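You operate a simulated robot arm through the tools that you are given. There is no shell and no other tool.

Carry out the task below with a simulated two-armed robot. There is one attempt and no reset: what you move stays moved.

JOB
Open the side cupboard door, put the peg jar on the top of the bottling table away on the shelf of the side cupboard and shut the door again. Fetch the open jar marked "sage" from the top of the bottling table and stand it in the inside of the white ribbed tray. Take the small brown bottle and put it on the white disc. Close the dryer drawer. Shut the fridge door. Shut the dry packs drawer. Take the lid off the squat purple jar and lay it down on the top of the long bench. Put one of the small sieves from the top of the long bench on the good tray. Fetch the polish tin and set it in the wooden crate. The order is free. Set down upright: peg jar, open jar, small brown bottle.
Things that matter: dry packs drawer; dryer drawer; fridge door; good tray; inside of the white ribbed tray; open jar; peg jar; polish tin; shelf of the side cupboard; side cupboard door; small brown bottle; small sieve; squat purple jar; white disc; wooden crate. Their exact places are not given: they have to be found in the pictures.

Only the result counts: the job must be done as asked and must still hold three seconds after the hand-in. Knocking over, shifting, dropping, spilling or breaking anything else fails it. A push-on lid holds only when it is set on centred and level and pressed home; a screw cap is set on level and turned clockwise until tight.

ROBOT AND FRAMES
Two 7-joint arms with fingered hands on one trunk, on a base that drives. Base frame: it is fixed to the floor where the robot stands at the start and does not move with it; the origin is under the middle of the robot, x ahead of it, y to its left, z up. Lengths are in mm, angles in degrees, forces in N, time in s.
The left shoulder is at the start at [93, 125, 973], the right one opposite. With the tool pointing down near the work surface each hand reaches from about 100 to 720 mm from the robot's upright axis, wherever it stands, measured 20 degrees to its own side. Places, roughly: dry packs drawer [500, -4800, 700]; dryer drawer [-400, -3100, 300]; fridge door [-600, -5900, 800]; good tray [750, -4750, 1000]; inside of the white ribbed tray (34x21 cm) [160, 660, 900]; open jar [-1750, -2000, 750]; peg jar [-2000, -2250, 750]; polish tin (8x8x3 cm) [200, -3200, 800]; shelf of the side cupboard [1000, 100, 400]; side cupboard door [900, -100, 400]; small brown bottle [-1750, -1750, 250]; small sieve [-500, -3500, 750]; squat purple jar (7x7x7 cm) [0, -3500, 800]; white disc (9x9x1 cm) [-200, -3600, 800]; wooden crate [250, -2750, 750]. Payload 4 kg a hand.
Tool frame (each hand has its own): the origin (TCP) lies between the finger pads and is the grasp point; the fingertips stand 29 mm ahead of it; z points along the fingers, y is the line along which they close. The gripper opens to 100 mm. The gripper's body begins 34 mm behind the TCP. The gripper is a hand of 5 fingers: y runs from the thumb to the fingers, the wrist lies at [-15, -105, -177] in the tool frame.
Orientation is that of the tool frame in the base frame, as a unit quaternion [w, x, y, z]. With the fingers straight down and the wrist toward the robot, the tool's x, y and z point along [0, 1, 0], [1, 0, 0] and [0, 0, -1] of the base frame.

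CONTROLS
- The arms move only by the tool arm_command. It takes "left_plan", "right_plan" or both (then of equal length, played together; a hand with none holds still); each is one flat list of numbers, 6 for each row, row after row: the shift along the base's x, y, z in cm, then the turn, a rotation vector about the base's x, y, z in degrees. In form: [x, y, z, ax, ay, az, x, y, z, ax, ay, az, ...]. A call has 1 to 20 rows; each row is the pose to reach, as a shift and turn from the pose commanded when the call began. Rows are played at 5 a second. More than 50 mm and 8.6 degrees between two rows, and nothing of the call is played. Where a pose cannot be reached the arm comes as near as it can. A force on the tool above 40 N (or 10 N above the force at the start of the call, whichever is more), or a blocked arm, ends the call early, and 0.2 s more pass. In this call time passes only in rows, and 0.2 s behind the last. The reply holds the time, the measured pose of the TCP, the force on the tool along the base axes, the opening and the grip force, in the units named above and with some noise, with the torque about the TCP (base axes, N m) and any sound that the robot's microphone picked up.
- Cameras (640 x 400 px; columns grow to the right, rows downward): "scene" is now at [189.7, 54.3, 1119.9]; the picture's right is [0.58, -0.81, -0.00], its down [-0.30, -0.22, -0.93] and it looks along [0.75, 0.54, -0.37] (base axes); focal length 214 px, centre (320, 200). "left" rides on the left gripper at [-66, -86, -121] in its tool frame; the picture's right is [-0.76, -0.31, 0.58], its down [0.59, -0.70, 0.40] and it looks along [0.28, 0.64, 0.71] (tool axes); focal length 247 px, centre (320, 200). "right" rides on the right gripper at [66, -86, -121] in its tool frame; the picture's right is [-0.76, 0.31, -0.58], its down [-0.59, -0.70, 0.40] and it looks along [-0.28, 0.64, 0.71] (tool axes); focal length 247 px, centre (320, 200).
- grab_frame(camera): a new picture of that camera. No time passes.
- lift_body(by): slides the trunk up (or, below 0, down) by that many mm; the arms and the scene camera ride with it, the base frame stays. It gives what a move gives, with no picture.
- steer(legs): drives the robot by 1 to 6 legs, each [ahead, turn to the left] in mm and degrees, along the robot's own axes; the way and the turn of a leg run together, so that a leg with both is an arc; at most 1500 mm and 180 degrees a leg. The arms and the cameras ride along, it lands a little off, and it stops where it bumps. It gives what a move gives.
- curl_fingers(index, middle, ring, little, thumb_bend, thumb_turn, hand): sets how far each is bent, from 0 (flat) to 1 (curled in); at 0.3 the hand is open as for a grip, at 0.7 the pads meet at the TCP. One left out holds its place. A second passes; each finger stops where it meets its share of the squeeze, and holds until it gets a number again. It is the only way to open and close the hand. It gives what a move gives, with no picture; readings hold the bend of each and the force on index, middle, ring, little, thumb and palm. thumb_turn goes from beside the hand (0) to across from the fingers (1), as for a grip.
- pan_tilt(pan, tilt): turns the head with the scene camera to pan (to the left, within 80 degrees either way) and tilt (down, from -29 to 69), counted from straight ahead of the robot. It gives what a move gives.
- locate(camera, pixels): for up to 12 pixels [column, row] of the newest picture of that camera ("zoom" is the newest enlarged one), the place [x, y, z] in the base frame of the surface seen there, good to about 3 mm. No time passes.
- close_up(camera, box): a new picture of the part [left, top, right, bottom] of that camera's present view, enlarged. No time passes.
- hand_in(): hands the job in; it is judged then, once.

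Leave the grippers open and the arms clear of the work at the hand-in unless told otherwise.

The tools are called after "Emit:" as a command line: name --argument value ..., lists and objects as JSON in quotes. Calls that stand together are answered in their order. arm_command: Moves the arms, as the interface text tells. Its arguments: {"type":"object","properties":{"left_plan":{"type":"array","items":{"type":"number"}},"right_plan":{"type":"array","items":{"type":"number"}}},"required":[]} The other tools are called the same way: lift_body (by) slides the trunk up or down; curl_fingers (index, middle, ring, little, thumb_bend, thumb_turn, hand) moves the fingers one by one; steer (legs) drives the base; pan_tilt (pan, tilt) turns the head that bears the scene camera; grab_frame (camera) takes a picture; locate (camera, pixels) gives the place of the surface under pixels of a picture; close_up (camera, box) takes an enlarged picture of a part of a camera's view; hand_in () hands the job in.

At the start:

```text
clock: 0.0
left_ee_pos: [482.7, 280.0, 1148.8]
left_tcp_rot: [0.0, 0.706, 0.708, 0.0]
left_wrist_force: [-0.8, 0.1, -0.2]
left_ft_torque: [-0.01, 0.0, 0.03]
left_grip_width: 99.6
left_grasp_force: 0.1
left_shape: jaw
left_bend: [0.3, 0.3, 0.3, 0.3, 0.3, 0.98]
left_finger forces: [0.1, 0.0, 0.0, 0.1, 0.0, 0.0]
right_ee_pos: [493.8, -44.2, 1154.3]
right_tcp_rot: [0.001, 0.707, 0.707, 0.0]
right_wrist_force: [-0.4, 0.3, 0.4]
right_ft_torque: [-0.02, 0.01, -0.01]
right_grip_width: 99.8
right_grasp_force: 0.0
right_shape: jaw
right_bend: [0.3, 0.3, 0.3, 0.3, 0.3, 0.98]
right_finger forces: [0.0, 0.0, 0.0, 0.0, 0.0, 0.0]
trunk travel left (down, up): [-175.0, 572.0]
robot x, y, heading: [2.6, -0.7, -0.2]
head pan, tilt: [35.7, 21.6]
```

scene: 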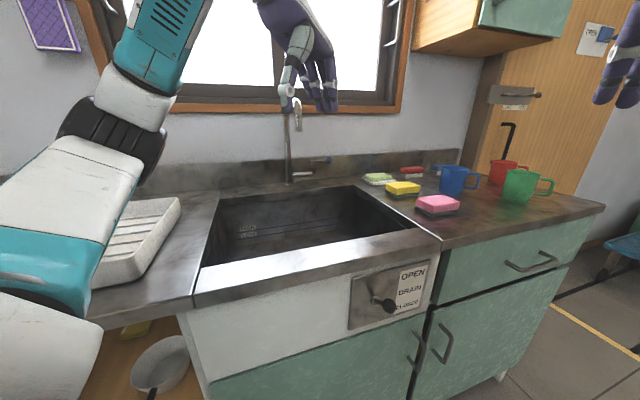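
right: 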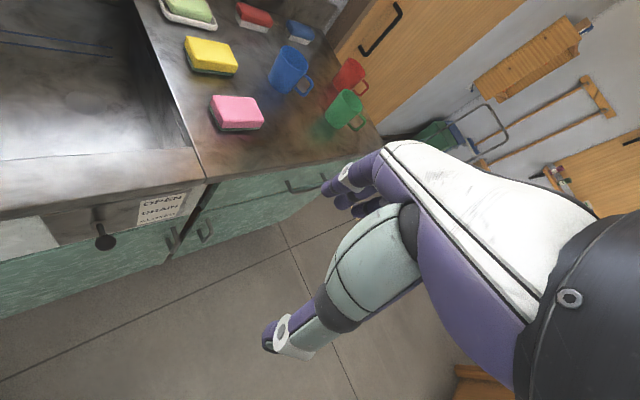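
left: 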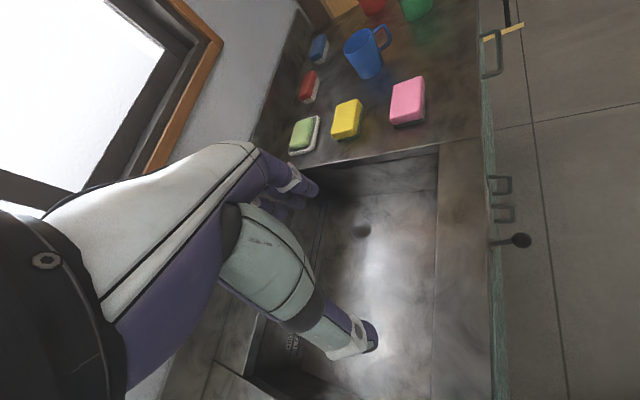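

I see a sink unit ahead with a cupboard under it and a drawer/door on the right. First I look around with the head to understand the layout.

Emit:
pan_tilt --pan 0 --tilt 40

```text
clock: 1.0
left_ee_pos: [483.5, 280.3, 1150.5]
left_tcp_rot: [0.0, 0.707, 0.707, 0.0]
left_wrist_force: [-0.5, -0.6, 0.4]
left_ft_torque: [0.01, 0.01, 0.02]
left_grip_width: 99.8
left_grasp_force: 0.0
left_shape: jaw
left_bend: [0.3, 0.3, 0.3, 0.3, 0.3, 0.98]
left_finger forces: [0.0, 0.1, 0.1, 0.1, 0.0, 0.0]
right_ee_pos: [494.7, -44.2, 1155.6]
right_tcp_rot: [0.0, 0.707, 0.707, 0.0]
right_wrist_force: [-0.2, 0.3, -0.4]
right_ft_torque: [0.01, -0.02, -0.01]
right_grip_width: 99.8
right_grasp_force: 0.0
right_shape: jaw
right_bend: [0.3, 0.3, 0.3, 0.3, 0.3, 0.98]
right_finger forces: [0.1, 0.0, 0.1, 0.0, 0.0, 0.0]
trunk travel left (down, up): [-175.0, 572.0]
robot x, y, heading: [2.2, 3.0, 0.1]
head pan, tilt: [0.0, 40.0]
```

Now a picture straight ahead and down.

Emit:
grab_frame --camera "scene"

```text
taken
```

scene: 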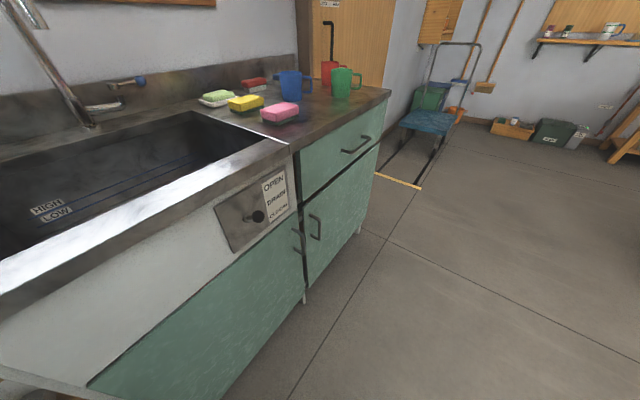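

The counter runs obliquely in front of me. I read some places: counter corners, door handles, drawer handle, floor.

Emit:
locate --camera "scene" --pixels '[[290, 150], [389, 92], [315, 227], [299, 243], [357, 147], [303, 280], [380, 160], [100, 375], [305, 300], [360, 235], [297, 60], [410, 184]]'

Emit:
pan_tilt --pan -60 --tilt 20

Emit:
grab_frame --camera "scene"

```text
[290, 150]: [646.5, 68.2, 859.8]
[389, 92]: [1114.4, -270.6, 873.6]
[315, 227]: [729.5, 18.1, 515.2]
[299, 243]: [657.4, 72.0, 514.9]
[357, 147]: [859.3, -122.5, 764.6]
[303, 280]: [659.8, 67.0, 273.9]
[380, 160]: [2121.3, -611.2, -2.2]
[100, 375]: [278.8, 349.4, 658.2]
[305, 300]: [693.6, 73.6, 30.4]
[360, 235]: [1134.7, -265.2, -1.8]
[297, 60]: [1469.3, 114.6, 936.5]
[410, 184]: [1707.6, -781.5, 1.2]
```

```text
clock: 2.3
left_ee_pos: [483.5, 280.2, 1149.8]
left_tcp_rot: [0.0, 0.707, 0.707, 0.0]
left_wrist_force: [-0.5, 0.3, -0.5]
left_ft_torque: [0.0, -0.02, 0.02]
left_grip_width: 99.7
left_grasp_force: 0.0
left_shape: jaw
left_bend: [0.3, 0.3, 0.3, 0.3, 0.3, 0.98]
left_finger forces: [0.1, 0.0, 0.0, 0.0, 0.1, 0.0]
right_ee_pos: [494.3, -45.3, 1154.3]
right_tcp_rot: [0.0, 0.707, 0.708, 0.0]
right_wrist_force: [-1.1, 0.0, -0.5]
right_ft_torque: [0.01, -0.05, 0.01]
right_grip_width: 99.8
right_grasp_force: 0.0
right_shape: jaw
right_bend: [0.3, 0.3, 0.3, 0.3, 0.3, 0.98]
right_finger forces: [0.0, 0.0, 0.0, 0.1, 0.1, 0.1]
trunk travel left (down, up): [-175.0, 572.0]
robot x, y, heading: [1.2, 1.8, -0.0]
head pan, tilt: [-60.0, 20.0]
```

```text
taken
```

scene: 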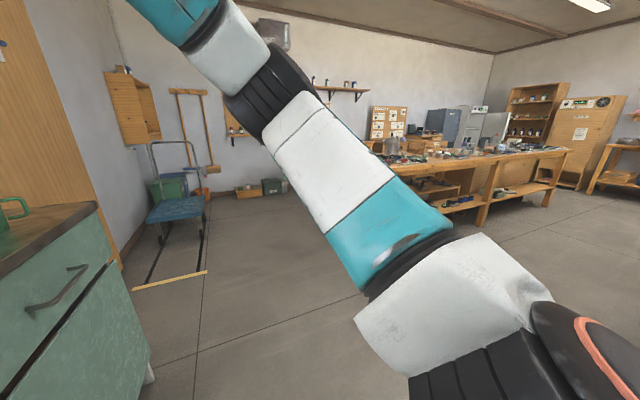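

The room is big; the job sites lie to my right/behind. I turn the robot right by 90° in place to view the room without the arm in the way.

Emit:
steer --legs '[[0, -90]]'

Emit:
pan_tilt --pan 0 --tilt 10

Emit:
grab_frame --camera "scene"

```text
clock: 6.4
left_ee_pos: [320.0, -469.1, 1151.0]
left_tcp_rot: [0.001, 0.999, 0.044, -0.002]
left_wrist_force: [-0.5, 0.3, 0.7]
left_ft_torque: [-0.05, -0.06, 0.0]
left_grip_width: 100.1
left_grasp_force: 0.1
left_shape: jaw
left_bend: [0.3, 0.3, 0.3, 0.3, 0.3, 0.98]
left_finger forces: [0.1, 0.0, 0.0, 0.0, 0.0, 0.0]
right_ee_pos: [-2.7, -504.5, 1154.4]
right_tcp_rot: [0.001, 0.999, 0.043, -0.003]
right_wrist_force: [-0.8, 0.9, 0.9]
right_ft_torque: [-0.04, -0.09, 0.02]
right_grip_width: 99.7
right_grasp_force: 0.0
right_shape: jaw
right_bend: [0.3, 0.3, 0.3, 0.3, 0.3, 0.98]
right_finger forces: [0.0, 0.0, 0.0, 0.0, 0.1, 0.1]
trunk travel left (down, up): [-175.0, 572.0]
robot x, y, heading: [5.4, -8.5, -77.4]
head pan, tilt: [-60.0, 20.0]
stopped in leg 1: the robot was blocked; the commanded pose is now the measured one
```

```text
clock: 7.7
left_ee_pos: [324.6, -470.4, 1149.4]
left_tcp_rot: [0.001, 0.999, 0.045, -0.005]
left_wrist_force: [1.0, 0.5, -0.2]
left_ft_torque: [-0.02, 0.01, 0.02]
left_grip_width: 99.9
left_grasp_force: 0.1
left_shape: jaw
left_bend: [0.3, 0.3, 0.3, 0.3, 0.3, 0.98]
left_finger forces: [0.0, 0.0, 0.1, 0.0, 0.0, 0.0]
right_ee_pos: [1.1, -505.3, 1152.5]
right_tcp_rot: [-0.001, 0.999, 0.045, -0.004]
right_wrist_force: [0.7, -0.3, -0.8]
right_ft_torque: [-0.01, 0.0, 0.0]
right_grip_width: 100.0
right_grasp_force: 0.0
right_shape: jaw
right_bend: [0.3, 0.3, 0.3, 0.3, 0.3, 0.98]
right_finger forces: [0.0, 0.0, 0.1, 0.0, 0.0, 0.0]
trunk travel left (down, up): [-175.0, 572.0]
robot x, y, heading: [1.6, -12.5, -77.9]
head pan, tilt: [0.0, 10.0]
```

```text
taken
```

scene: 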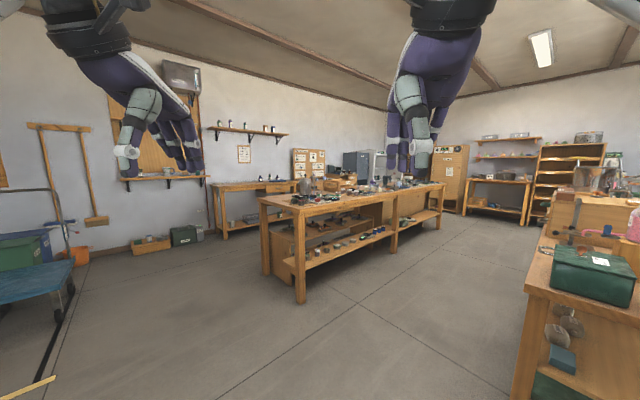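

The central bench is likely the "long bench"; the table at right is likely the bottling table. I read positions.

Emit:
locate --camera "scene" --pixels '[[262, 200], [300, 208], [444, 184], [300, 300], [266, 272], [397, 250], [438, 225], [527, 290], [515, 398], [540, 240], [345, 186], [225, 185]]'

Emit:
close_up --camera "scene" --box '[240, 130, 460, 270]'

Emit:
close_up --camera "scene" --box '[440, 120, 640, 400]'

```text
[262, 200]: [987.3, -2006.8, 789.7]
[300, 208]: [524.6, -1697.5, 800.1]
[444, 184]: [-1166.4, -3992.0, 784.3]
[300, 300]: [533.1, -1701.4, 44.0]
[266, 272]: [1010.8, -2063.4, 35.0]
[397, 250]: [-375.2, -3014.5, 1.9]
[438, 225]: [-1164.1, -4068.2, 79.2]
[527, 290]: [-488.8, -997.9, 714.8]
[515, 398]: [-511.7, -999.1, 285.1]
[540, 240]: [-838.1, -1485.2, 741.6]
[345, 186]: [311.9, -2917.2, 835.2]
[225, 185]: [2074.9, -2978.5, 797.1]
```

```text
2.86 times, centred on (350, 200) of scene
```

zoom: 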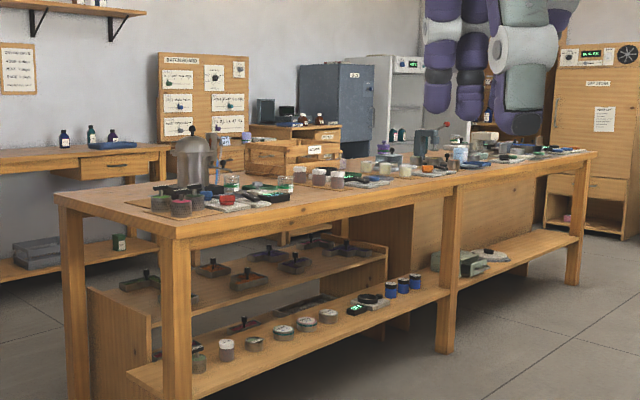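

```text
1.43 times, centred on (540, 260) of scene
```

zoom: 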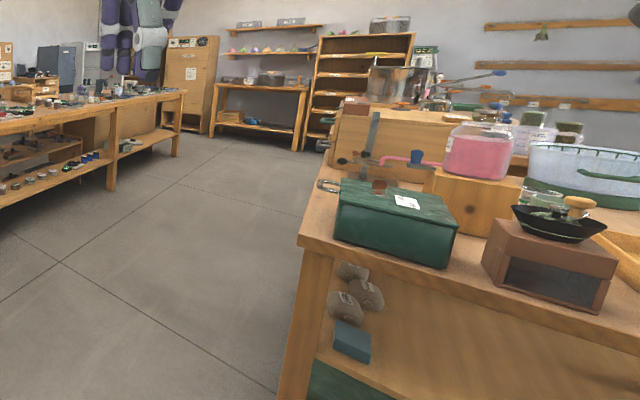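

I now know the room axes (benches are rotated ~54° to the base frame). I drive away from the counter into the aisle, raise the trunk for a better view, and look.

Emit:
steer --legs '[[800, 0], [0, -48]]'

Emit:
lift_body --by 300

Emit:
pan_tilt --pan -25 --tilt 25

Emit:
grab_frame --camera "scene"

```text
clock: 14.2
left_ee_pos: [42.7, -1329.0, 1149.4]
left_tcp_rot: [-0.002, 0.93, -0.367, -0.004]
left_wrist_force: [-0.1, -0.9, 0.4]
left_ft_torque: [0.01, 0.04, -0.01]
left_grip_width: 100.2
left_grasp_force: 0.0
left_shape: jaw
left_bend: [0.3, 0.3, 0.3, 0.3, 0.3, 0.98]
left_finger forces: [0.1, 0.0, 0.0, 0.1, 0.0, 0.0]
right_ee_pos: [-199.0, -1110.9, 1152.5]
right_tcp_rot: [-0.003, 0.93, -0.368, -0.003]
right_wrist_force: [0.0, 0.7, -0.1]
right_ft_torque: [0.0, 0.02, 0.02]
right_grip_width: 100.2
right_grasp_force: 0.2
right_shape: jaw
right_bend: [0.3, 0.3, 0.3, 0.3, 0.3, 0.98]
right_finger forces: [0.0, 0.0, 0.0, 0.0, 0.0, 0.0]
trunk travel left (down, up): [-175.0, 572.0]
robot x, y, heading: [170.8, -781.8, -126.2]
head pan, tilt: [0.0, 10.0]
```

```text
clock: 17.2
left_ee_pos: [44.1, -1330.0, 1448.2]
left_tcp_rot: [-0.001, 0.93, -0.367, -0.005]
left_wrist_force: [0.0, -0.1, 0.1]
left_ft_torque: [0.01, 0.0, 0.03]
left_grip_width: 100.0
left_grasp_force: 0.1
left_shape: jaw
left_bend: [0.3, 0.3, 0.3, 0.3, 0.3, 0.98]
left_finger forces: [0.0, 0.0, 0.0, 0.1, 0.0, 0.0]
right_ee_pos: [-198.9, -1111.8, 1452.7]
right_tcp_rot: [-0.003, 0.929, -0.369, -0.003]
right_wrist_force: [0.5, -0.6, 0.3]
right_ft_torque: [0.02, -0.01, 0.01]
right_grip_width: 99.9
right_grasp_force: 0.1
right_shape: jaw
right_bend: [0.3, 0.3, 0.3, 0.3, 0.3, 0.98]
right_finger forces: [0.0, 0.1, 0.1, 0.0, 0.1, 0.0]
trunk travel left (down, up): [-475.0, 272.0]
robot x, y, heading: [170.3, -783.6, -126.0]
head pan, tilt: [0.0, 10.0]
```

```text
clock: 18.1
left_ee_pos: [42.9, -1329.2, 1450.6]
left_tcp_rot: [-0.001, 0.93, -0.367, -0.003]
left_wrist_force: [0.5, -0.6, 0.2]
left_ft_torque: [0.01, -0.01, 0.03]
left_grip_width: 100.1
left_grasp_force: 0.0
left_shape: jaw
left_bend: [0.3, 0.3, 0.3, 0.3, 0.3, 0.98]
left_finger forces: [0.1, 0.0, 0.1, 0.1, 0.1, 0.0]
right_ee_pos: [-198.2, -1112.4, 1452.5]
right_tcp_rot: [-0.004, 0.93, -0.368, -0.002]
right_wrist_force: [-1.0, 0.4, 0.0]
right_ft_torque: [0.02, -0.01, 0.01]
right_grip_width: 100.0
right_grasp_force: 0.1
right_shape: jaw
right_bend: [0.3, 0.3, 0.3, 0.3, 0.3, 0.98]
right_finger forces: [0.0, 0.0, 0.1, 0.0, 0.1, 0.0]
trunk travel left (down, up): [-475.0, 272.0]
robot x, y, heading: [176.3, -782.4, -125.9]
head pan, tilt: [-25.0, 25.0]
```

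```text
taken
```

scene: 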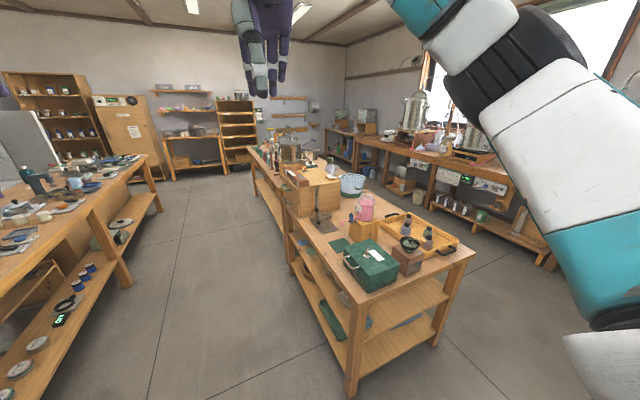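

The right island is the bottling table (accessible from both sides). I zoom in and measure it.

Emit:
locate --camera "scene" --pixels '[[344, 300], [474, 252], [247, 147], [354, 377], [380, 180], [335, 160], [430, 318], [315, 330], [150, 180], [530, 180]]'

Emit:
close_up --camera "scene" --box '[230, 120, 390, 220]'

Emit:
close_up --camera "scene" --box '[280, 180, 480, 305]'

```text
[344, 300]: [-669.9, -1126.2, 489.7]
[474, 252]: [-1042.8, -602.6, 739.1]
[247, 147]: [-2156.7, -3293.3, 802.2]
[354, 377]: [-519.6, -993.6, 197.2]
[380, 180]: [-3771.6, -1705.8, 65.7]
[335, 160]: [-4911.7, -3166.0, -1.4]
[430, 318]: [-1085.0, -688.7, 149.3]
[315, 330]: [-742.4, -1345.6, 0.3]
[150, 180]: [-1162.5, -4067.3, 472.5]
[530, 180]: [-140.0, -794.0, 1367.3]
```

```text
4.00 times, centred on (310, 170) of scene
```

zoom: 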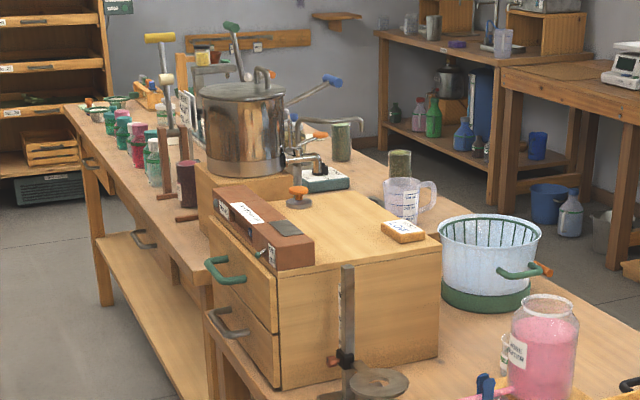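

```text
3.20 times, centred on (380, 242) of scene
```

zoom: 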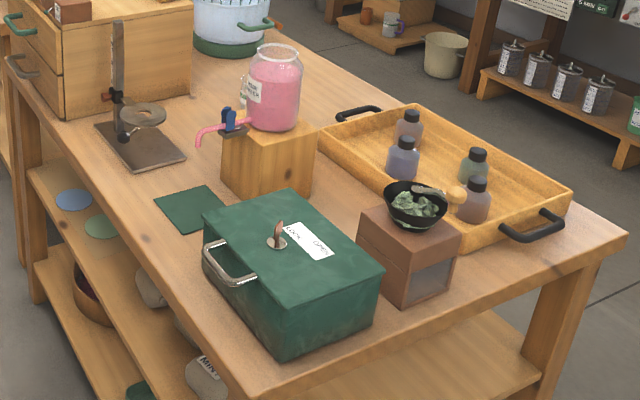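

The peg jar/open jars appear to be nearer the west edge of this table. I turn to face west (heading 144°) to check the way round the north end.

Emit:
steer --legs '[[0, -90]]'

Emit:
pan_tilt --pan 0 --tilt 25

Emit:
grab_frame --camera "scene"

```text
clock: 22.4
left_ee_pos: [-373.3, -651.1, 1449.4]
left_tcp_rot: [0.003, -0.395, 0.919, 0.002]
left_wrist_force: [-0.4, 0.1, 0.7]
left_ft_torque: [-0.03, 0.05, 0.02]
left_grip_width: 100.0
left_grasp_force: 0.1
left_shape: jaw
left_bend: [0.3, 0.3, 0.3, 0.3, 0.3, 0.98]
left_finger forces: [0.1, 0.1, 0.1, 0.0, 0.0, 0.0]
right_ee_pos: [-153.9, -411.6, 1453.5]
right_tcp_rot: [0.004, -0.396, 0.918, 0.0]
right_wrist_force: [-0.6, 0.2, -0.5]
right_ft_torque: [-0.03, 0.0, 0.01]
right_grip_width: 100.1
right_grasp_force: 0.1
right_shape: jaw
right_bend: [0.3, 0.3, 0.3, 0.3, 0.3, 0.98]
right_finger forces: [0.0, 0.0, 0.0, 0.0, 0.0, 0.1]
trunk travel left (down, up): [-475.0, 272.0]
robot x, y, heading: [169.7, -781.6, 143.6]
head pan, tilt: [-25.0, 25.0]
```

```text
clock: 23.3
left_ee_pos: [-372.3, -652.7, 1448.9]
left_tcp_rot: [0.002, -0.395, 0.918, 0.001]
left_wrist_force: [-0.2, -1.0, -0.6]
left_ft_torque: [0.02, 0.0, 0.01]
left_grip_width: 100.4
left_grasp_force: 0.0
left_shape: jaw
left_bend: [0.3, 0.3, 0.3, 0.3, 0.3, 0.98]
left_finger forces: [0.0, 0.2, 0.0, 0.0, 0.1, 0.1]
right_ee_pos: [-154.3, -411.8, 1452.2]
right_tcp_rot: [0.003, -0.396, 0.918, 0.0]
right_wrist_force: [-1.1, 0.4, -0.9]
right_ft_torque: [-0.01, -0.01, -0.01]
right_grip_width: 99.9
right_grasp_force: 0.1
right_shape: jaw
right_bend: [0.3, 0.3, 0.3, 0.3, 0.3, 0.98]
right_finger forces: [0.0, 0.0, 0.1, 0.1, 0.0, 0.0]
trunk travel left (down, up): [-475.0, 272.0]
robot x, y, heading: [171.1, -785.5, 143.4]
head pan, tilt: [0.0, 25.0]
```

```text
taken
```

scene: 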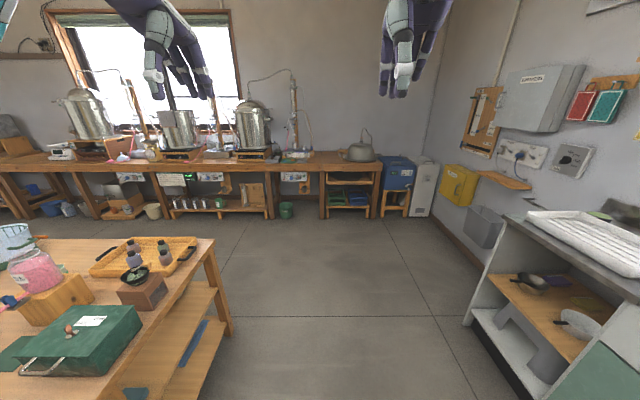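

The way west is open. I measure the west bench front, counter left end, and the tray.

Emit:
locate --camera "scene" --pixels '[[270, 218], [324, 218], [130, 222], [465, 322], [530, 215], [600, 238], [415, 215], [380, 218], [215, 240], [286, 213]]'

Emit:
steer --legs '[[1500, 0]]'

Emit:
grab_frame --camera "scene"

```text
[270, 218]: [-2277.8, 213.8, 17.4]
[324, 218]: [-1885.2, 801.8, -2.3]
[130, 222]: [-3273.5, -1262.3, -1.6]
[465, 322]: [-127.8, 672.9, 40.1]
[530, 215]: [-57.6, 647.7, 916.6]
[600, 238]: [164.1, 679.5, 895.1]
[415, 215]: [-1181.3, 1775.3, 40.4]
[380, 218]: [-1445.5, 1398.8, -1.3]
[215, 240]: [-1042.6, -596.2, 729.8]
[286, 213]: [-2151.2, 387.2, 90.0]
```

```text
clock: 30.9
left_ee_pos: [-1605.4, 255.1, 1450.7]
left_tcp_rot: [0.004, -0.394, 0.919, 0.001]
left_wrist_force: [0.3, -0.2, -0.3]
left_ft_torque: [-0.02, -0.04, 0.0]
left_grip_width: 100.0
left_grasp_force: 0.1
left_shape: jaw
left_bend: [0.3, 0.3, 0.3, 0.3, 0.3, 0.98]
left_finger forces: [0.0, 0.0, 0.1, 0.0, 0.0, 0.1]
right_ee_pos: [-1386.5, 494.4, 1453.2]
right_tcp_rot: [0.003, -0.394, 0.919, -0.001]
right_wrist_force: [0.3, 0.5, 0.0]
right_ft_torque: [0.0, 0.01, 0.01]
right_grip_width: 99.8
right_grasp_force: 0.1
right_shape: jaw
right_bend: [0.3, 0.3, 0.3, 0.3, 0.3, 0.98]
right_finger forces: [0.1, 0.1, 0.0, 0.0, 0.0, 0.1]
trunk travel left (down, up): [-475.0, 272.0]
robot x, y, heading: [-1061.2, 120.8, 143.4]
head pan, tilt: [0.0, 25.0]
```

```text
taken
```

scene: 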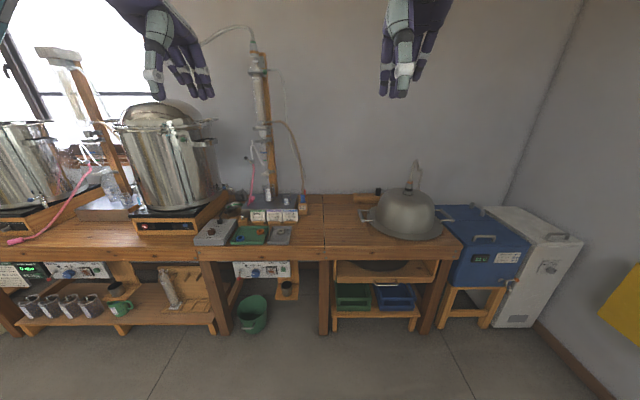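

Now turn left 90° to face south along the west aisle and look.

Emit:
steer --legs '[[0, 90]]'

Emit:
pan_tilt --pan 20 --tilt 25

Emit:
grab_frame --camera "scene"

```text
clock: 35.2
left_ee_pos: [-1182.3, -424.9, 1449.7]
left_tcp_rot: [-0.002, 0.932, -0.362, -0.003]
left_wrist_force: [-0.2, 0.1, 0.5]
left_ft_torque: [0.01, 0.0, 0.02]
left_grip_width: 99.9
left_grasp_force: 0.0
left_shape: jaw
left_bend: [0.3, 0.3, 0.3, 0.3, 0.3, 0.98]
left_finger forces: [0.1, 0.0, 0.0, 0.0, 0.0, 0.1]
right_ee_pos: [-1427.4, -210.4, 1452.1]
right_tcp_rot: [-0.003, 0.933, -0.361, -0.002]
right_wrist_force: [0.0, -0.3, 0.3]
right_ft_torque: [-0.01, 0.02, 0.0]
right_grip_width: 99.8
right_grasp_force: 0.1
right_shape: jaw
right_bend: [0.3, 0.3, 0.3, 0.3, 0.3, 0.98]
right_finger forces: [0.0, 0.0, 0.1, 0.1, 0.0, 0.0]
trunk travel left (down, up): [-475.0, 272.0]
robot x, y, heading: [-1061.8, 122.6, -125.1]
head pan, tilt: [0.0, 25.0]
```

```text
clock: 36.1
left_ee_pos: [-1182.7, -424.8, 1449.9]
left_tcp_rot: [-0.001, 0.933, -0.361, -0.003]
left_wrist_force: [0.5, 0.1, 0.0]
left_ft_torque: [0.01, -0.01, -0.01]
left_grip_width: 100.3
left_grasp_force: 0.1
left_shape: jaw
left_bend: [0.3, 0.3, 0.3, 0.3, 0.3, 0.98]
left_finger forces: [0.0, 0.0, 0.1, 0.1, 0.0, 0.0]
right_ee_pos: [-1425.4, -211.3, 1452.2]
right_tcp_rot: [-0.003, 0.933, -0.361, -0.003]
right_wrist_force: [0.0, -1.1, -0.2]
right_ft_torque: [0.01, 0.01, -0.01]
right_grip_width: 100.2
right_grasp_force: 0.0
right_shape: jaw
right_bend: [0.3, 0.3, 0.3, 0.3, 0.3, 0.98]
right_finger forces: [0.0, 0.0, 0.1, 0.0, 0.0, 0.1]
trunk travel left (down, up): [-475.0, 272.0]
robot x, y, heading: [-1062.0, 119.9, -125.1]
head pan, tilt: [20.0, 25.0]
```

```text
taken
```

scene: 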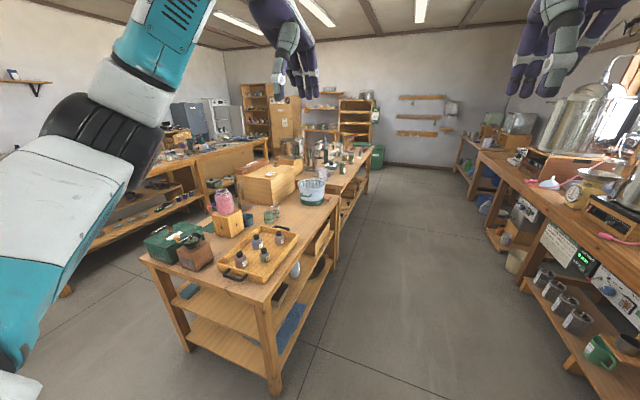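

The west aisle is clear. I drive south ~2050 mm.

Emit:
steer --legs '[[0, -1.5], [1200, 0], [700, 0]]'

Emit:
pan_tilt --pan 60 --tilt 30

Emit:
grab_frame --camera "scene"

```text
clock: 46.0
left_ee_pos: [-2316.7, -1976.7, 1449.7]
left_tcp_rot: [-0.001, 0.932, -0.363, -0.003]
left_wrist_force: [0.3, 0.1, -1.1]
left_ft_torque: [-0.01, 0.01, 0.04]
left_grip_width: 100.3
left_grasp_force: 0.0
left_shape: jaw
left_bend: [0.3, 0.3, 0.3, 0.3, 0.3, 0.98]
left_finger forces: [0.1, 0.0, 0.0, 0.0, 0.0, 0.0]
right_ee_pos: [-2558.2, -1762.7, 1452.4]
right_tcp_rot: [-0.003, 0.931, -0.364, -0.003]
right_wrist_force: [0.4, -0.5, -0.1]
right_ft_torque: [0.03, -0.03, -0.01]
right_grip_width: 100.0
right_grasp_force: 0.1
right_shape: jaw
right_bend: [0.3, 0.3, 0.3, 0.3, 0.3, 0.98]
right_finger forces: [0.1, 0.0, 0.0, 0.1, 0.0, 0.0]
trunk travel left (down, up): [-475.0, 272.0]
robot x, y, heading: [-2191.8, -1434.4, -125.6]
head pan, tilt: [20.0, 25.0]
```

```text
clock: 47.1
left_ee_pos: [-2315.3, -1976.4, 1449.7]
left_tcp_rot: [-0.001, 0.932, -0.363, -0.004]
left_wrist_force: [-0.7, 0.6, 0.1]
left_ft_torque: [0.02, 0.0, 0.02]
left_grip_width: 99.9
left_grasp_force: 0.1
left_shape: jaw
left_bend: [0.3, 0.3, 0.3, 0.3, 0.3, 0.98]
left_finger forces: [0.0, 0.1, 0.0, 0.0, 0.0, 0.0]
right_ee_pos: [-2559.4, -1760.5, 1452.6]
right_tcp_rot: [-0.002, 0.932, -0.364, -0.003]
right_wrist_force: [-0.1, -0.4, -0.7]
right_ft_torque: [-0.01, -0.01, -0.02]
right_grip_width: 100.1
right_grasp_force: 0.0
right_shape: jaw
right_bend: [0.3, 0.3, 0.3, 0.3, 0.3, 0.98]
right_finger forces: [0.1, 0.0, 0.0, 0.0, 0.0, 0.0]
trunk travel left (down, up): [-475.0, 272.0]
robot x, y, heading: [-2190.9, -1431.3, -125.6]
head pan, tilt: [60.0, 30.0]
```

```text
taken
```

scene: 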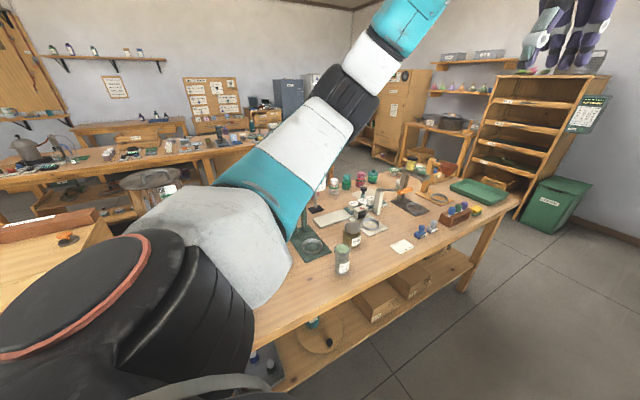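

The left arm obstructs the view; I turn left 90° to face the table directly.

Emit:
steer --legs '[[0, 90]]'

Emit:
pan_tilt --pan 0 --tilt 40

Emit:
grab_frame --camera "scene"

```text
clock: 51.4
left_ee_pos: [-1648.7, -1568.6, 1450.1]
left_tcp_rot: [0.002, 0.921, 0.39, -0.003]
left_wrist_force: [-0.4, 0.4, -0.2]
left_ft_torque: [0.02, 0.01, 0.02]
left_grip_width: 100.0
left_grasp_force: 0.0
left_shape: jaw
left_bend: [0.3, 0.3, 0.3, 0.3, 0.3, 0.98]
left_finger forces: [0.0, 0.0, 0.0, 0.1, 0.1, 0.1]
right_ee_pos: [-1870.6, -1808.3, 1453.5]
right_tcp_rot: [0.001, 0.921, 0.389, -0.004]
right_wrist_force: [0.0, -0.1, -0.1]
right_ft_torque: [0.02, 0.0, 0.01]
right_grip_width: 100.2
right_grasp_force: 0.2
right_shape: jaw
right_bend: [0.3, 0.3, 0.3, 0.3, 0.3, 0.98]
right_finger forces: [0.0, 0.1, 0.1, 0.1, 0.0, 0.1]
trunk travel left (down, up): [-475.0, 272.0]
robot x, y, heading: [-2192.3, -1430.7, -37.1]
head pan, tilt: [60.0, 30.0]
```

```text
clock: 52.7
left_ee_pos: [-1648.2, -1570.6, 1450.4]
left_tcp_rot: [0.001, 0.921, 0.39, -0.003]
left_wrist_force: [0.5, 0.9, 0.3]
left_ft_torque: [0.0, 0.02, 0.04]
left_grip_width: 100.1
left_grasp_force: 0.0
left_shape: jaw
left_bend: [0.3, 0.3, 0.3, 0.3, 0.3, 0.98]
left_finger forces: [0.1, 0.0, 0.0, 0.0, 0.0, 0.0]
right_ee_pos: [-1870.6, -1807.9, 1452.6]
right_tcp_rot: [0.0, 0.921, 0.389, -0.004]
right_wrist_force: [-0.2, -0.4, 0.6]
right_ft_torque: [-0.02, -0.01, -0.02]
right_grip_width: 100.0
right_grasp_force: 0.1
right_shape: jaw
right_bend: [0.3, 0.3, 0.3, 0.3, 0.3, 0.98]
right_finger forces: [0.1, 0.0, 0.0, 0.1, 0.1, 0.0]
trunk travel left (down, up): [-475.0, 272.0]
robot x, y, heading: [-2191.6, -1431.5, -37.0]
head pan, tilt: [0.0, 40.0]
```

```text
taken
```

scene: 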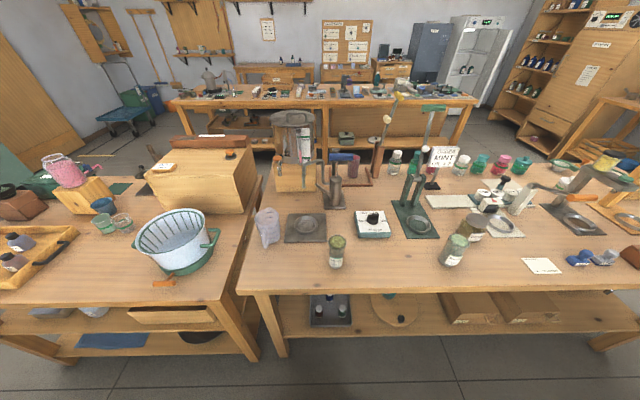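

Good view. I zoom into the tabletop jars and the lower shelf.

Emit:
close_up --camera "scene" --box '[240, 160, 400, 260]'

Emit:
close_up --camera "scene" --box '[390, 150, 590, 275]'

Emit:
close_up --camera "scene" --box '[270, 270, 430, 370]'

Emit:
close_up --camera "scene" --box '[460, 130, 640, 245]'

```text
4.00 times, centred on (320, 210) of scene
```

zoom: 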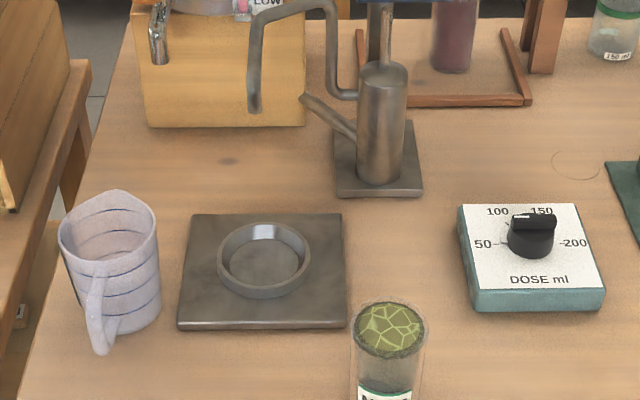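

```text
3.20 times, centred on (490, 212) of scene
```

zoom: 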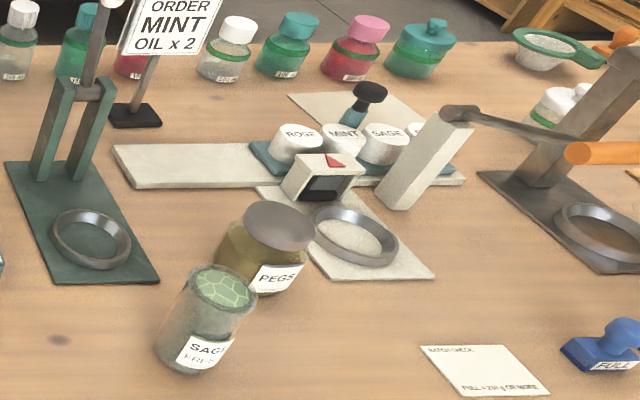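

```text
4.00 times, centred on (350, 320) of scene
```

zoom: 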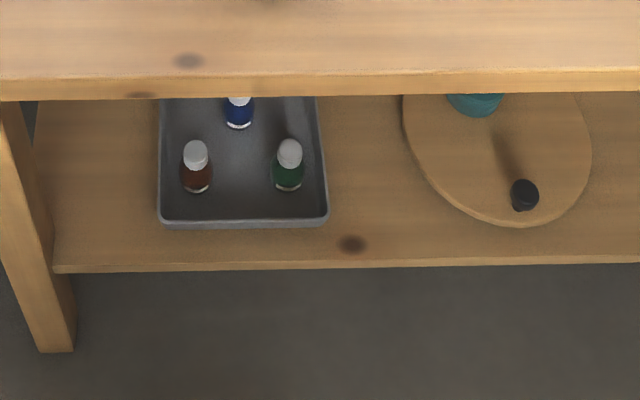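

```text
3.48 times, centred on (550, 188) of scene
```

zoom: 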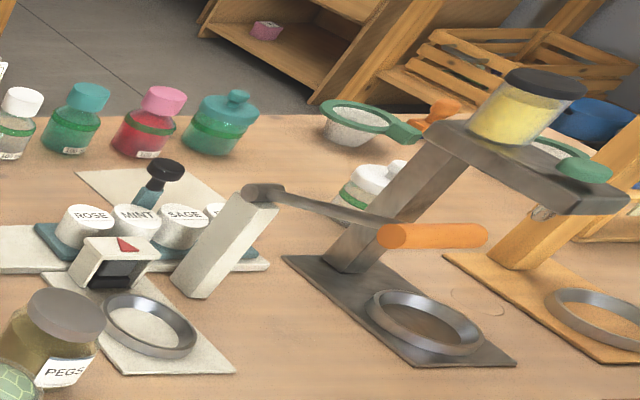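

I see the "SAGE" jar near (455,250), the PEGS jar near (473,227), and a brown bottle in a grey tray on the low shelf near (319,312). I locate points.

Emit:
locate --camera "scene" --pixels '[[459, 240], [453, 256], [477, 220], [474, 238], [319, 312], [319, 307], [329, 300], [343, 313], [420, 275], [337, 240], [290, 356], [285, 290]]'

Emit:
close_up --camera "scene" --box '[430, 205, 510, 275]'

```text
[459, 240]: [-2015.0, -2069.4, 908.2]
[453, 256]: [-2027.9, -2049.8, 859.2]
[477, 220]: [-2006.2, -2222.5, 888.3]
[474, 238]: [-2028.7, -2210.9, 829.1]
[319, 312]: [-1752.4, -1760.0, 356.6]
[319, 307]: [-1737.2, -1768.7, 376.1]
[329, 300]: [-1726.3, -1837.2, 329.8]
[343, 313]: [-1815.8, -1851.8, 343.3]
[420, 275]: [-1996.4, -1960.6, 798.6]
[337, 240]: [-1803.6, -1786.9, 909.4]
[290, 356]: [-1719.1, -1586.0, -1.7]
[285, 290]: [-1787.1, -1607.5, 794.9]
```

```text
5.71 times, centred on (470, 240) of scene
```

zoom: 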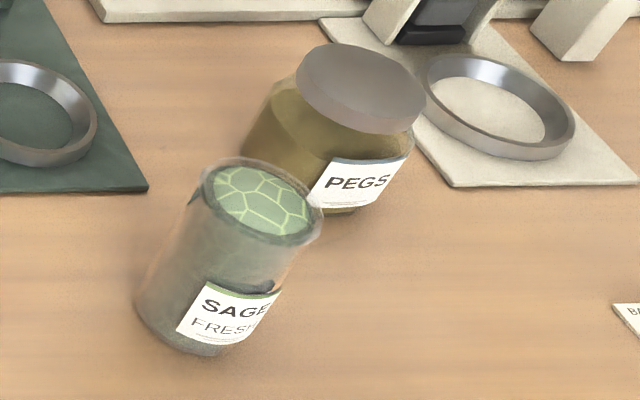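

I measure the jar rims precisely in the enlarged picture.

Emit:
locate --camera "zoom" --pixels '[[207, 185], [312, 225], [262, 165], [255, 235], [303, 75], [420, 115], [375, 50], [335, 120], [362, 85], [250, 140], [215, 352], [330, 210]]'

```text
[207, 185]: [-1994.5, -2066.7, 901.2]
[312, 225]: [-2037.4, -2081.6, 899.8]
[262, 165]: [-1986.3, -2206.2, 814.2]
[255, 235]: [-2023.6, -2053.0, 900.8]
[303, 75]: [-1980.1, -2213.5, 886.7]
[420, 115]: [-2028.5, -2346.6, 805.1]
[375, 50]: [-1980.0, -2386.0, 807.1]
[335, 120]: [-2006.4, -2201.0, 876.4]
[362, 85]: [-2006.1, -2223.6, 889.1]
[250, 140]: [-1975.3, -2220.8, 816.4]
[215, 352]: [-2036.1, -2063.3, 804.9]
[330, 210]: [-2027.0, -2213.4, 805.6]
```

Sage jar centre ≈ (-2014,-2077), peg jar centre ≈ (-2006,-2224). I look straight down to judge how far my base is from the table.

Emit:
pan_tilt --pan 0 --tilt 69

Emit:
grab_frame --camera "scene"

```text
clock: 53.6
left_ee_pos: [-1648.6, -1569.6, 1449.6]
left_tcp_rot: [0.001, 0.921, 0.39, -0.003]
left_wrist_force: [-0.2, -0.4, -0.4]
left_ft_torque: [0.0, 0.03, -0.02]
left_grip_width: 99.8
left_grasp_force: 0.0
left_shape: jaw
left_bend: [0.3, 0.3, 0.3, 0.3, 0.3, 0.98]
left_finger forces: [0.0, 0.1, 0.1, 0.0, 0.0, 0.0]
right_ee_pos: [-1869.0, -1806.9, 1453.0]
right_tcp_rot: [0.001, 0.921, 0.389, -0.003]
right_wrist_force: [-0.1, 0.1, -0.1]
right_ft_torque: [0.03, 0.0, 0.0]
right_grip_width: 99.9
right_grasp_force: 0.0
right_shape: jaw
right_bend: [0.3, 0.3, 0.3, 0.3, 0.3, 0.98]
right_finger forces: [0.1, 0.0, 0.1, 0.0, 0.1, 0.0]
trunk travel left (down, up): [-475.0, 272.0]
robot x, y, heading: [-2191.1, -1427.8, -37.0]
head pan, tilt: [0.0, 68.8]
```

```text
taken
```

scene: 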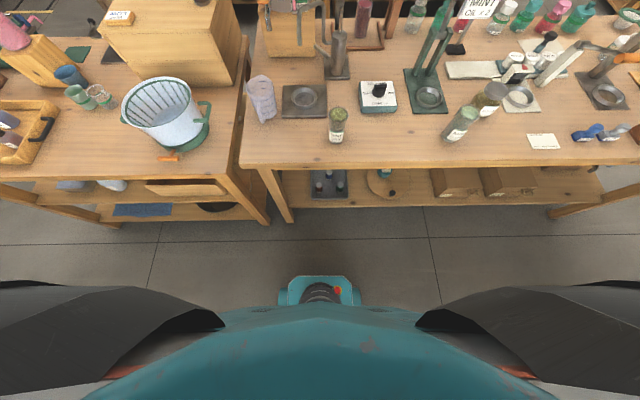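

I read where the base's front edge is (teal shape near (320,280)) and the table edge.

Emit:
locate --camera "scene" --pixels '[[320, 278], [288, 285], [350, 285], [320, 292], [340, 200], [420, 205], [272, 168], [320, 235], [250, 310], [400, 310]]'

```text
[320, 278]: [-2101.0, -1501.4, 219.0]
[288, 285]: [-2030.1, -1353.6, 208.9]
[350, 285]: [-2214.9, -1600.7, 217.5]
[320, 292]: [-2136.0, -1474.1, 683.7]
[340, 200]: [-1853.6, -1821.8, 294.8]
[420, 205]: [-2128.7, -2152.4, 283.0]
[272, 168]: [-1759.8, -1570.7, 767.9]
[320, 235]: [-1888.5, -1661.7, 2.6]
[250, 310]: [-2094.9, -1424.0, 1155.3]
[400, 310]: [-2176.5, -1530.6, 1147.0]
```

The base is slim (front ≈120 mm ahead of the axis). The earlier bump was probably an elbow at low trunk; now the trunk is raised. I shift south ~475 mm and face the jars, then close in.

Emit:
steer --legs '[[0, -89], [475, 0], [0, 90], [110, 0]]'

Emit:
pan_tilt --pan 0 --tilt 55

Emit:
grab_frame --camera "scene"

```text
clock: 65.0
left_ee_pos: [-1819.4, -1981.0, 1450.2]
left_tcp_rot: [0.003, 0.907, 0.422, -0.003]
left_wrist_force: [-0.3, 0.3, 0.3]
left_ft_torque: [-0.02, -0.02, -0.01]
left_grip_width: 99.8
left_grasp_force: 0.0
left_shape: jaw
left_bend: [0.3, 0.3, 0.3, 0.3, 0.3, 0.98]
left_finger forces: [0.0, 0.0, 0.0, 0.0, 0.0, 0.1]
right_ee_pos: [-2023.6, -2234.9, 1453.8]
right_tcp_rot: [0.001, 0.907, 0.421, -0.002]
right_wrist_force: [0.7, -0.9, -0.1]
right_ft_torque: [-0.01, 0.0, -0.03]
right_grip_width: 99.9
right_grasp_force: 0.1
right_shape: jaw
right_bend: [0.3, 0.3, 0.3, 0.3, 0.3, 0.98]
right_finger forces: [0.1, 0.0, 0.0, 0.0, 0.0, 0.0]
trunk travel left (down, up): [-475.0, 272.0]
robot x, y, heading: [-2367.1, -1880.2, -32.9]
head pan, tilt: [0.0, 68.8]
```

```text
clock: 65.8
left_ee_pos: [-1818.0, -1980.1, 1450.2]
left_tcp_rot: [0.002, 0.906, 0.422, -0.003]
left_wrist_force: [0.2, 0.8, -0.6]
left_ft_torque: [0.02, -0.01, 0.02]
left_grip_width: 100.2
left_grasp_force: 0.2
left_shape: jaw
left_bend: [0.3, 0.3, 0.3, 0.3, 0.3, 0.98]
left_finger forces: [0.1, 0.0, 0.0, 0.1, 0.1, 0.0]
right_ee_pos: [-2022.7, -2234.0, 1453.1]
right_tcp_rot: [0.001, 0.907, 0.421, -0.003]
right_wrist_force: [-0.3, 0.3, 0.2]
right_ft_torque: [0.01, 0.01, 0.01]
right_grip_width: 100.0
right_grasp_force: 0.0
right_shape: jaw
right_bend: [0.3, 0.3, 0.3, 0.3, 0.3, 0.98]
right_finger forces: [0.0, 0.0, 0.0, 0.1, 0.0, 0.1]
trunk travel left (down, up): [-475.0, 272.0]
robot x, y, heading: [-2373.4, -1881.9, -32.9]
head pan, tilt: [0.0, 55.0]
```

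```text
taken
```

scene: 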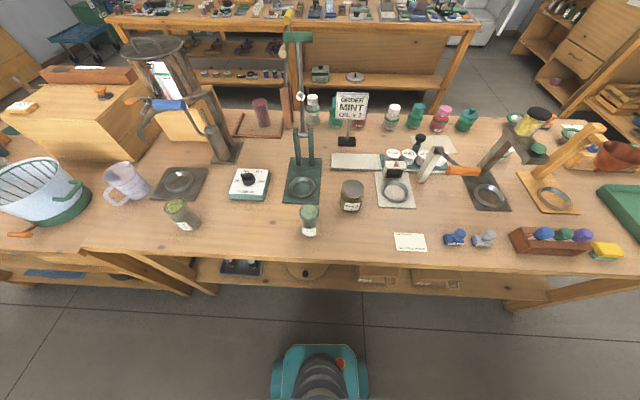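

I'm at the right place (heading -33°). I zoom on the jars again for precise centres.

Emit:
close_up --camera "scene" --box '[290, 170, 380, 245]'

```text
5.33 times, centred on (335, 208) of scene
```

zoom: 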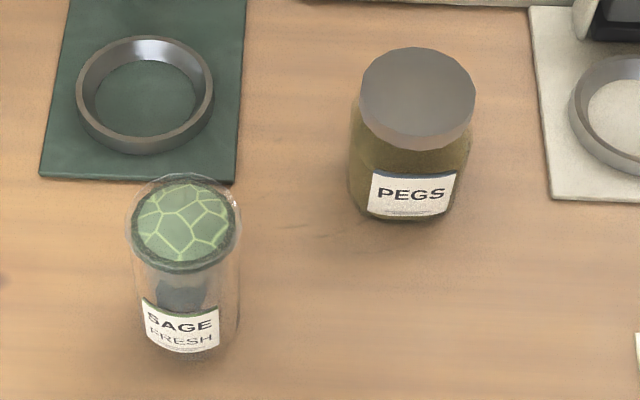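

Emit:
locate --camera "zoom" --pixels '[[133, 220], [238, 220], [185, 264], [186, 182], [186, 352], [365, 88], [471, 88], [417, 50], [417, 140], [352, 170], [466, 165], [405, 215]]'

```text
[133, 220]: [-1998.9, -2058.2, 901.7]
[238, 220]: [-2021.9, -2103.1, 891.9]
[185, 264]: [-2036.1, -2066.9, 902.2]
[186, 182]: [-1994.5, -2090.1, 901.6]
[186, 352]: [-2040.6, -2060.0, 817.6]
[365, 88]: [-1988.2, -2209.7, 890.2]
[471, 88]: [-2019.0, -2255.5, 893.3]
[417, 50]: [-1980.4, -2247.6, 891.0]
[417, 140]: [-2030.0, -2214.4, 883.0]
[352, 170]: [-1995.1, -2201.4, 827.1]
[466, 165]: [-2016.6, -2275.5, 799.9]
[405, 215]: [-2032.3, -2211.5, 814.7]
```

Sage jar centre ≈ (-2013,-2079), rim z≈905, ⌀≈54; peg jar centre ≈ (-2004,-2232), lid top z≈891. I move the left hand over the sage jar (still high) and the right hand aside to the right.

Emit:
arm_command --left_plan '[-3.9, -2, 0, 0, 0, 0, -7.8, -4, 0, 0, 0, 0, -11.7, -6, 0, 0, 0, 0, -15.6, -8, 0, 0, 0, 0, -19.5, -9.9, 0, 0, 0, 0]' --right_plan '[-2.2, -3.4, 0, 0, 0, 0, -4.4, -6.8, 0, 0, 0, 0, -6.6, -10.2, 0, 0, 0, 0, -8.8, -13.6, 0, 0, 0, 0, -11, -17, 0, 0, 0, 0]'

Emit:
grab_frame --camera "left"

Emit:
grab_frame --camera "scene"

```text
clock: 67.0
left_ee_pos: [-2015.1, -2083.6, 1450.8]
left_tcp_rot: [0.001, 0.907, 0.422, -0.001]
left_wrist_force: [-1.2, -0.3, -0.6]
left_ft_torque: [0.04, -0.07, -0.01]
left_grip_width: 100.1
left_grasp_force: 0.0
left_shape: jaw
left_bend: [0.3, 0.3, 0.3, 0.3, 0.3, 0.98]
left_finger forces: [0.1, 0.0, 0.1, 0.0, 0.0, 0.0]
right_ee_pos: [-2135.4, -2408.8, 1453.4]
right_tcp_rot: [0.0, 0.907, 0.42, -0.003]
right_wrist_force: [-0.1, 0.0, -0.8]
right_ft_torque: [-0.01, -0.02, -0.02]
right_grip_width: 100.0
right_grasp_force: 0.1
right_shape: jaw
right_bend: [0.3, 0.3, 0.3, 0.3, 0.3, 0.98]
right_finger forces: [0.0, 0.1, 0.0, 0.0, 0.0, 0.0]
trunk travel left (down, up): [-475.0, 272.0]
robot x, y, heading: [-2369.0, -1883.5, -33.2]
head pan, tilt: [0.0, 55.0]
```

```text
taken
```

left: 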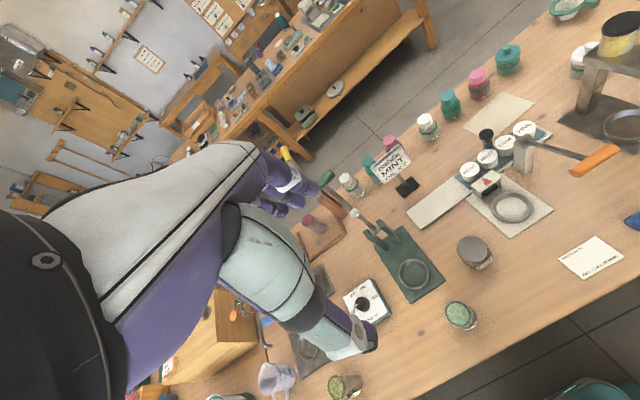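

```text
taken
```

scene: 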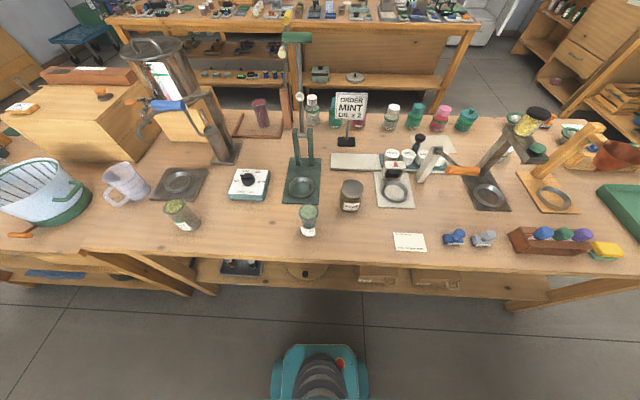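

Before descending I check where the tall green lever is relative to the hand's path.

Emit:
locate --camera "scene" --pixels '[[297, 37], [302, 97], [295, 160], [310, 160], [301, 187], [290, 18], [308, 215], [351, 190]]'

```text
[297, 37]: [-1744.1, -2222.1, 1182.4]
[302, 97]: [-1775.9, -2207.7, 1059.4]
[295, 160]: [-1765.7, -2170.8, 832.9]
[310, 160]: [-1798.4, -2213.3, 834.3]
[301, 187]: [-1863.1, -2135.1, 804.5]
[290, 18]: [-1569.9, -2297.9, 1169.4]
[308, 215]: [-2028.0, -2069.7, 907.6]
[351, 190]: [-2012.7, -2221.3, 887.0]
```

The lever is well clear. I descend the left hand to z≈960 above the sage jar and check.

Emit:
arm_command --left_plan '[0, 0, -4.9, 0, 0, 0, 0.1, 0.1, -9.8, 0, 0, 0, 0.1, 0.2, -14.7, 0, 0, 0, 0.2, 0.3, -19.6, 0, 0, 0, 0.2, 0.4, -24.5, 0, 0, 0, 0.2, 0.4, -29.4, 0, 0, 0, 0.2, 0.4, -34.3, 0, 0, 0, 0.2, 0.4, -39.2, 0, 0, 0, 0.2, 0.4, -44.1, 0, 0, 0, 0.2, 0.4, -49, 0, 0, 0]'

Emit:
grab_frame --camera "left"

Emit:
grab_frame --camera "scene"

```text
clock: 69.2
left_ee_pos: [-2012.4, -2076.3, 960.0]
left_tcp_rot: [0.004, 0.907, 0.422, -0.002]
left_wrist_force: [0.5, 0.4, -0.3]
left_ft_torque: [0.0, -0.02, 0.0]
left_grip_width: 100.1
left_grasp_force: 0.0
left_shape: jaw
left_bend: [0.3, 0.3, 0.3, 0.3, 0.3, 0.98]
left_finger forces: [0.0, 0.1, 0.1, 0.0, 0.0, 0.0]
right_ee_pos: [-2132.4, -2405.9, 1452.9]
right_tcp_rot: [0.001, 0.907, 0.421, -0.004]
right_wrist_force: [0.2, 0.0, 0.0]
right_ft_torque: [-0.03, 0.0, 0.0]
right_grip_width: 100.1
right_grasp_force: 0.0
right_shape: jaw
right_bend: [0.3, 0.3, 0.3, 0.3, 0.3, 0.98]
right_finger forces: [0.0, 0.0, 0.0, 0.0, 0.0, 0.0]
trunk travel left (down, up): [-475.0, 272.0]
robot x, y, heading: [-2368.6, -1881.8, -33.0]
head pan, tilt: [0.0, 55.0]
```

```text
taken
```

left: 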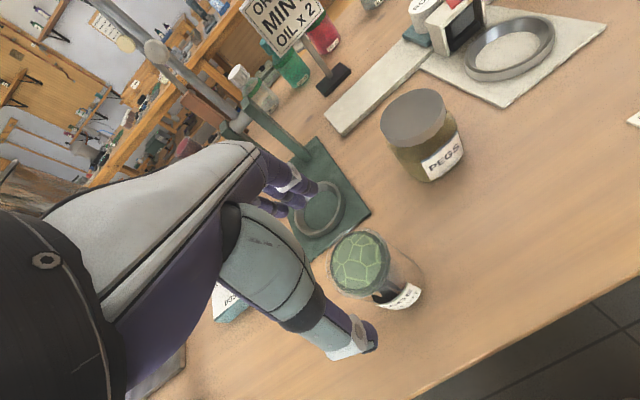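

```text
taken
```

scene: 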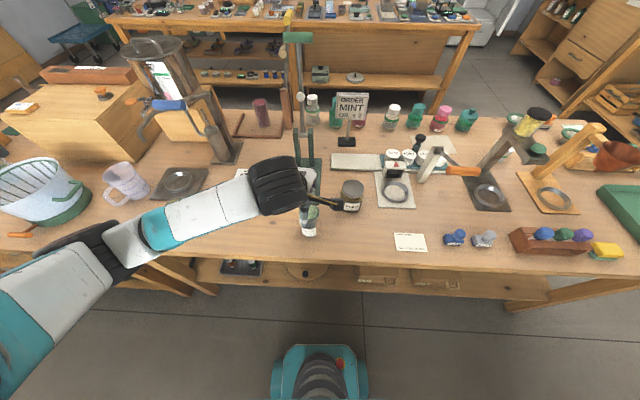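

I zoom in to check where the fingers are relative to the jars.

Emit:
close_up --camera "scene" --box '[230, 140, 380, 250]'

```text
3.64 times, centred on (305, 195) of scene
```

zoom: 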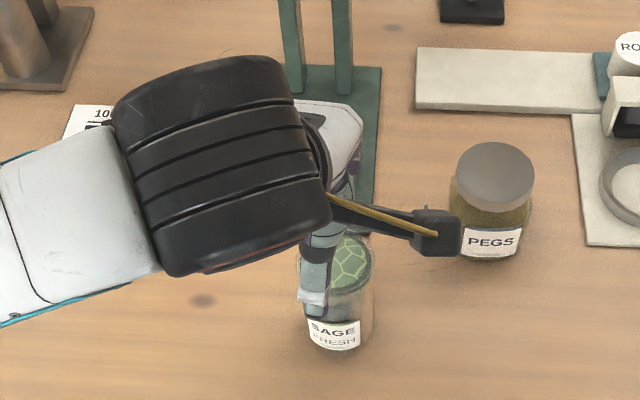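

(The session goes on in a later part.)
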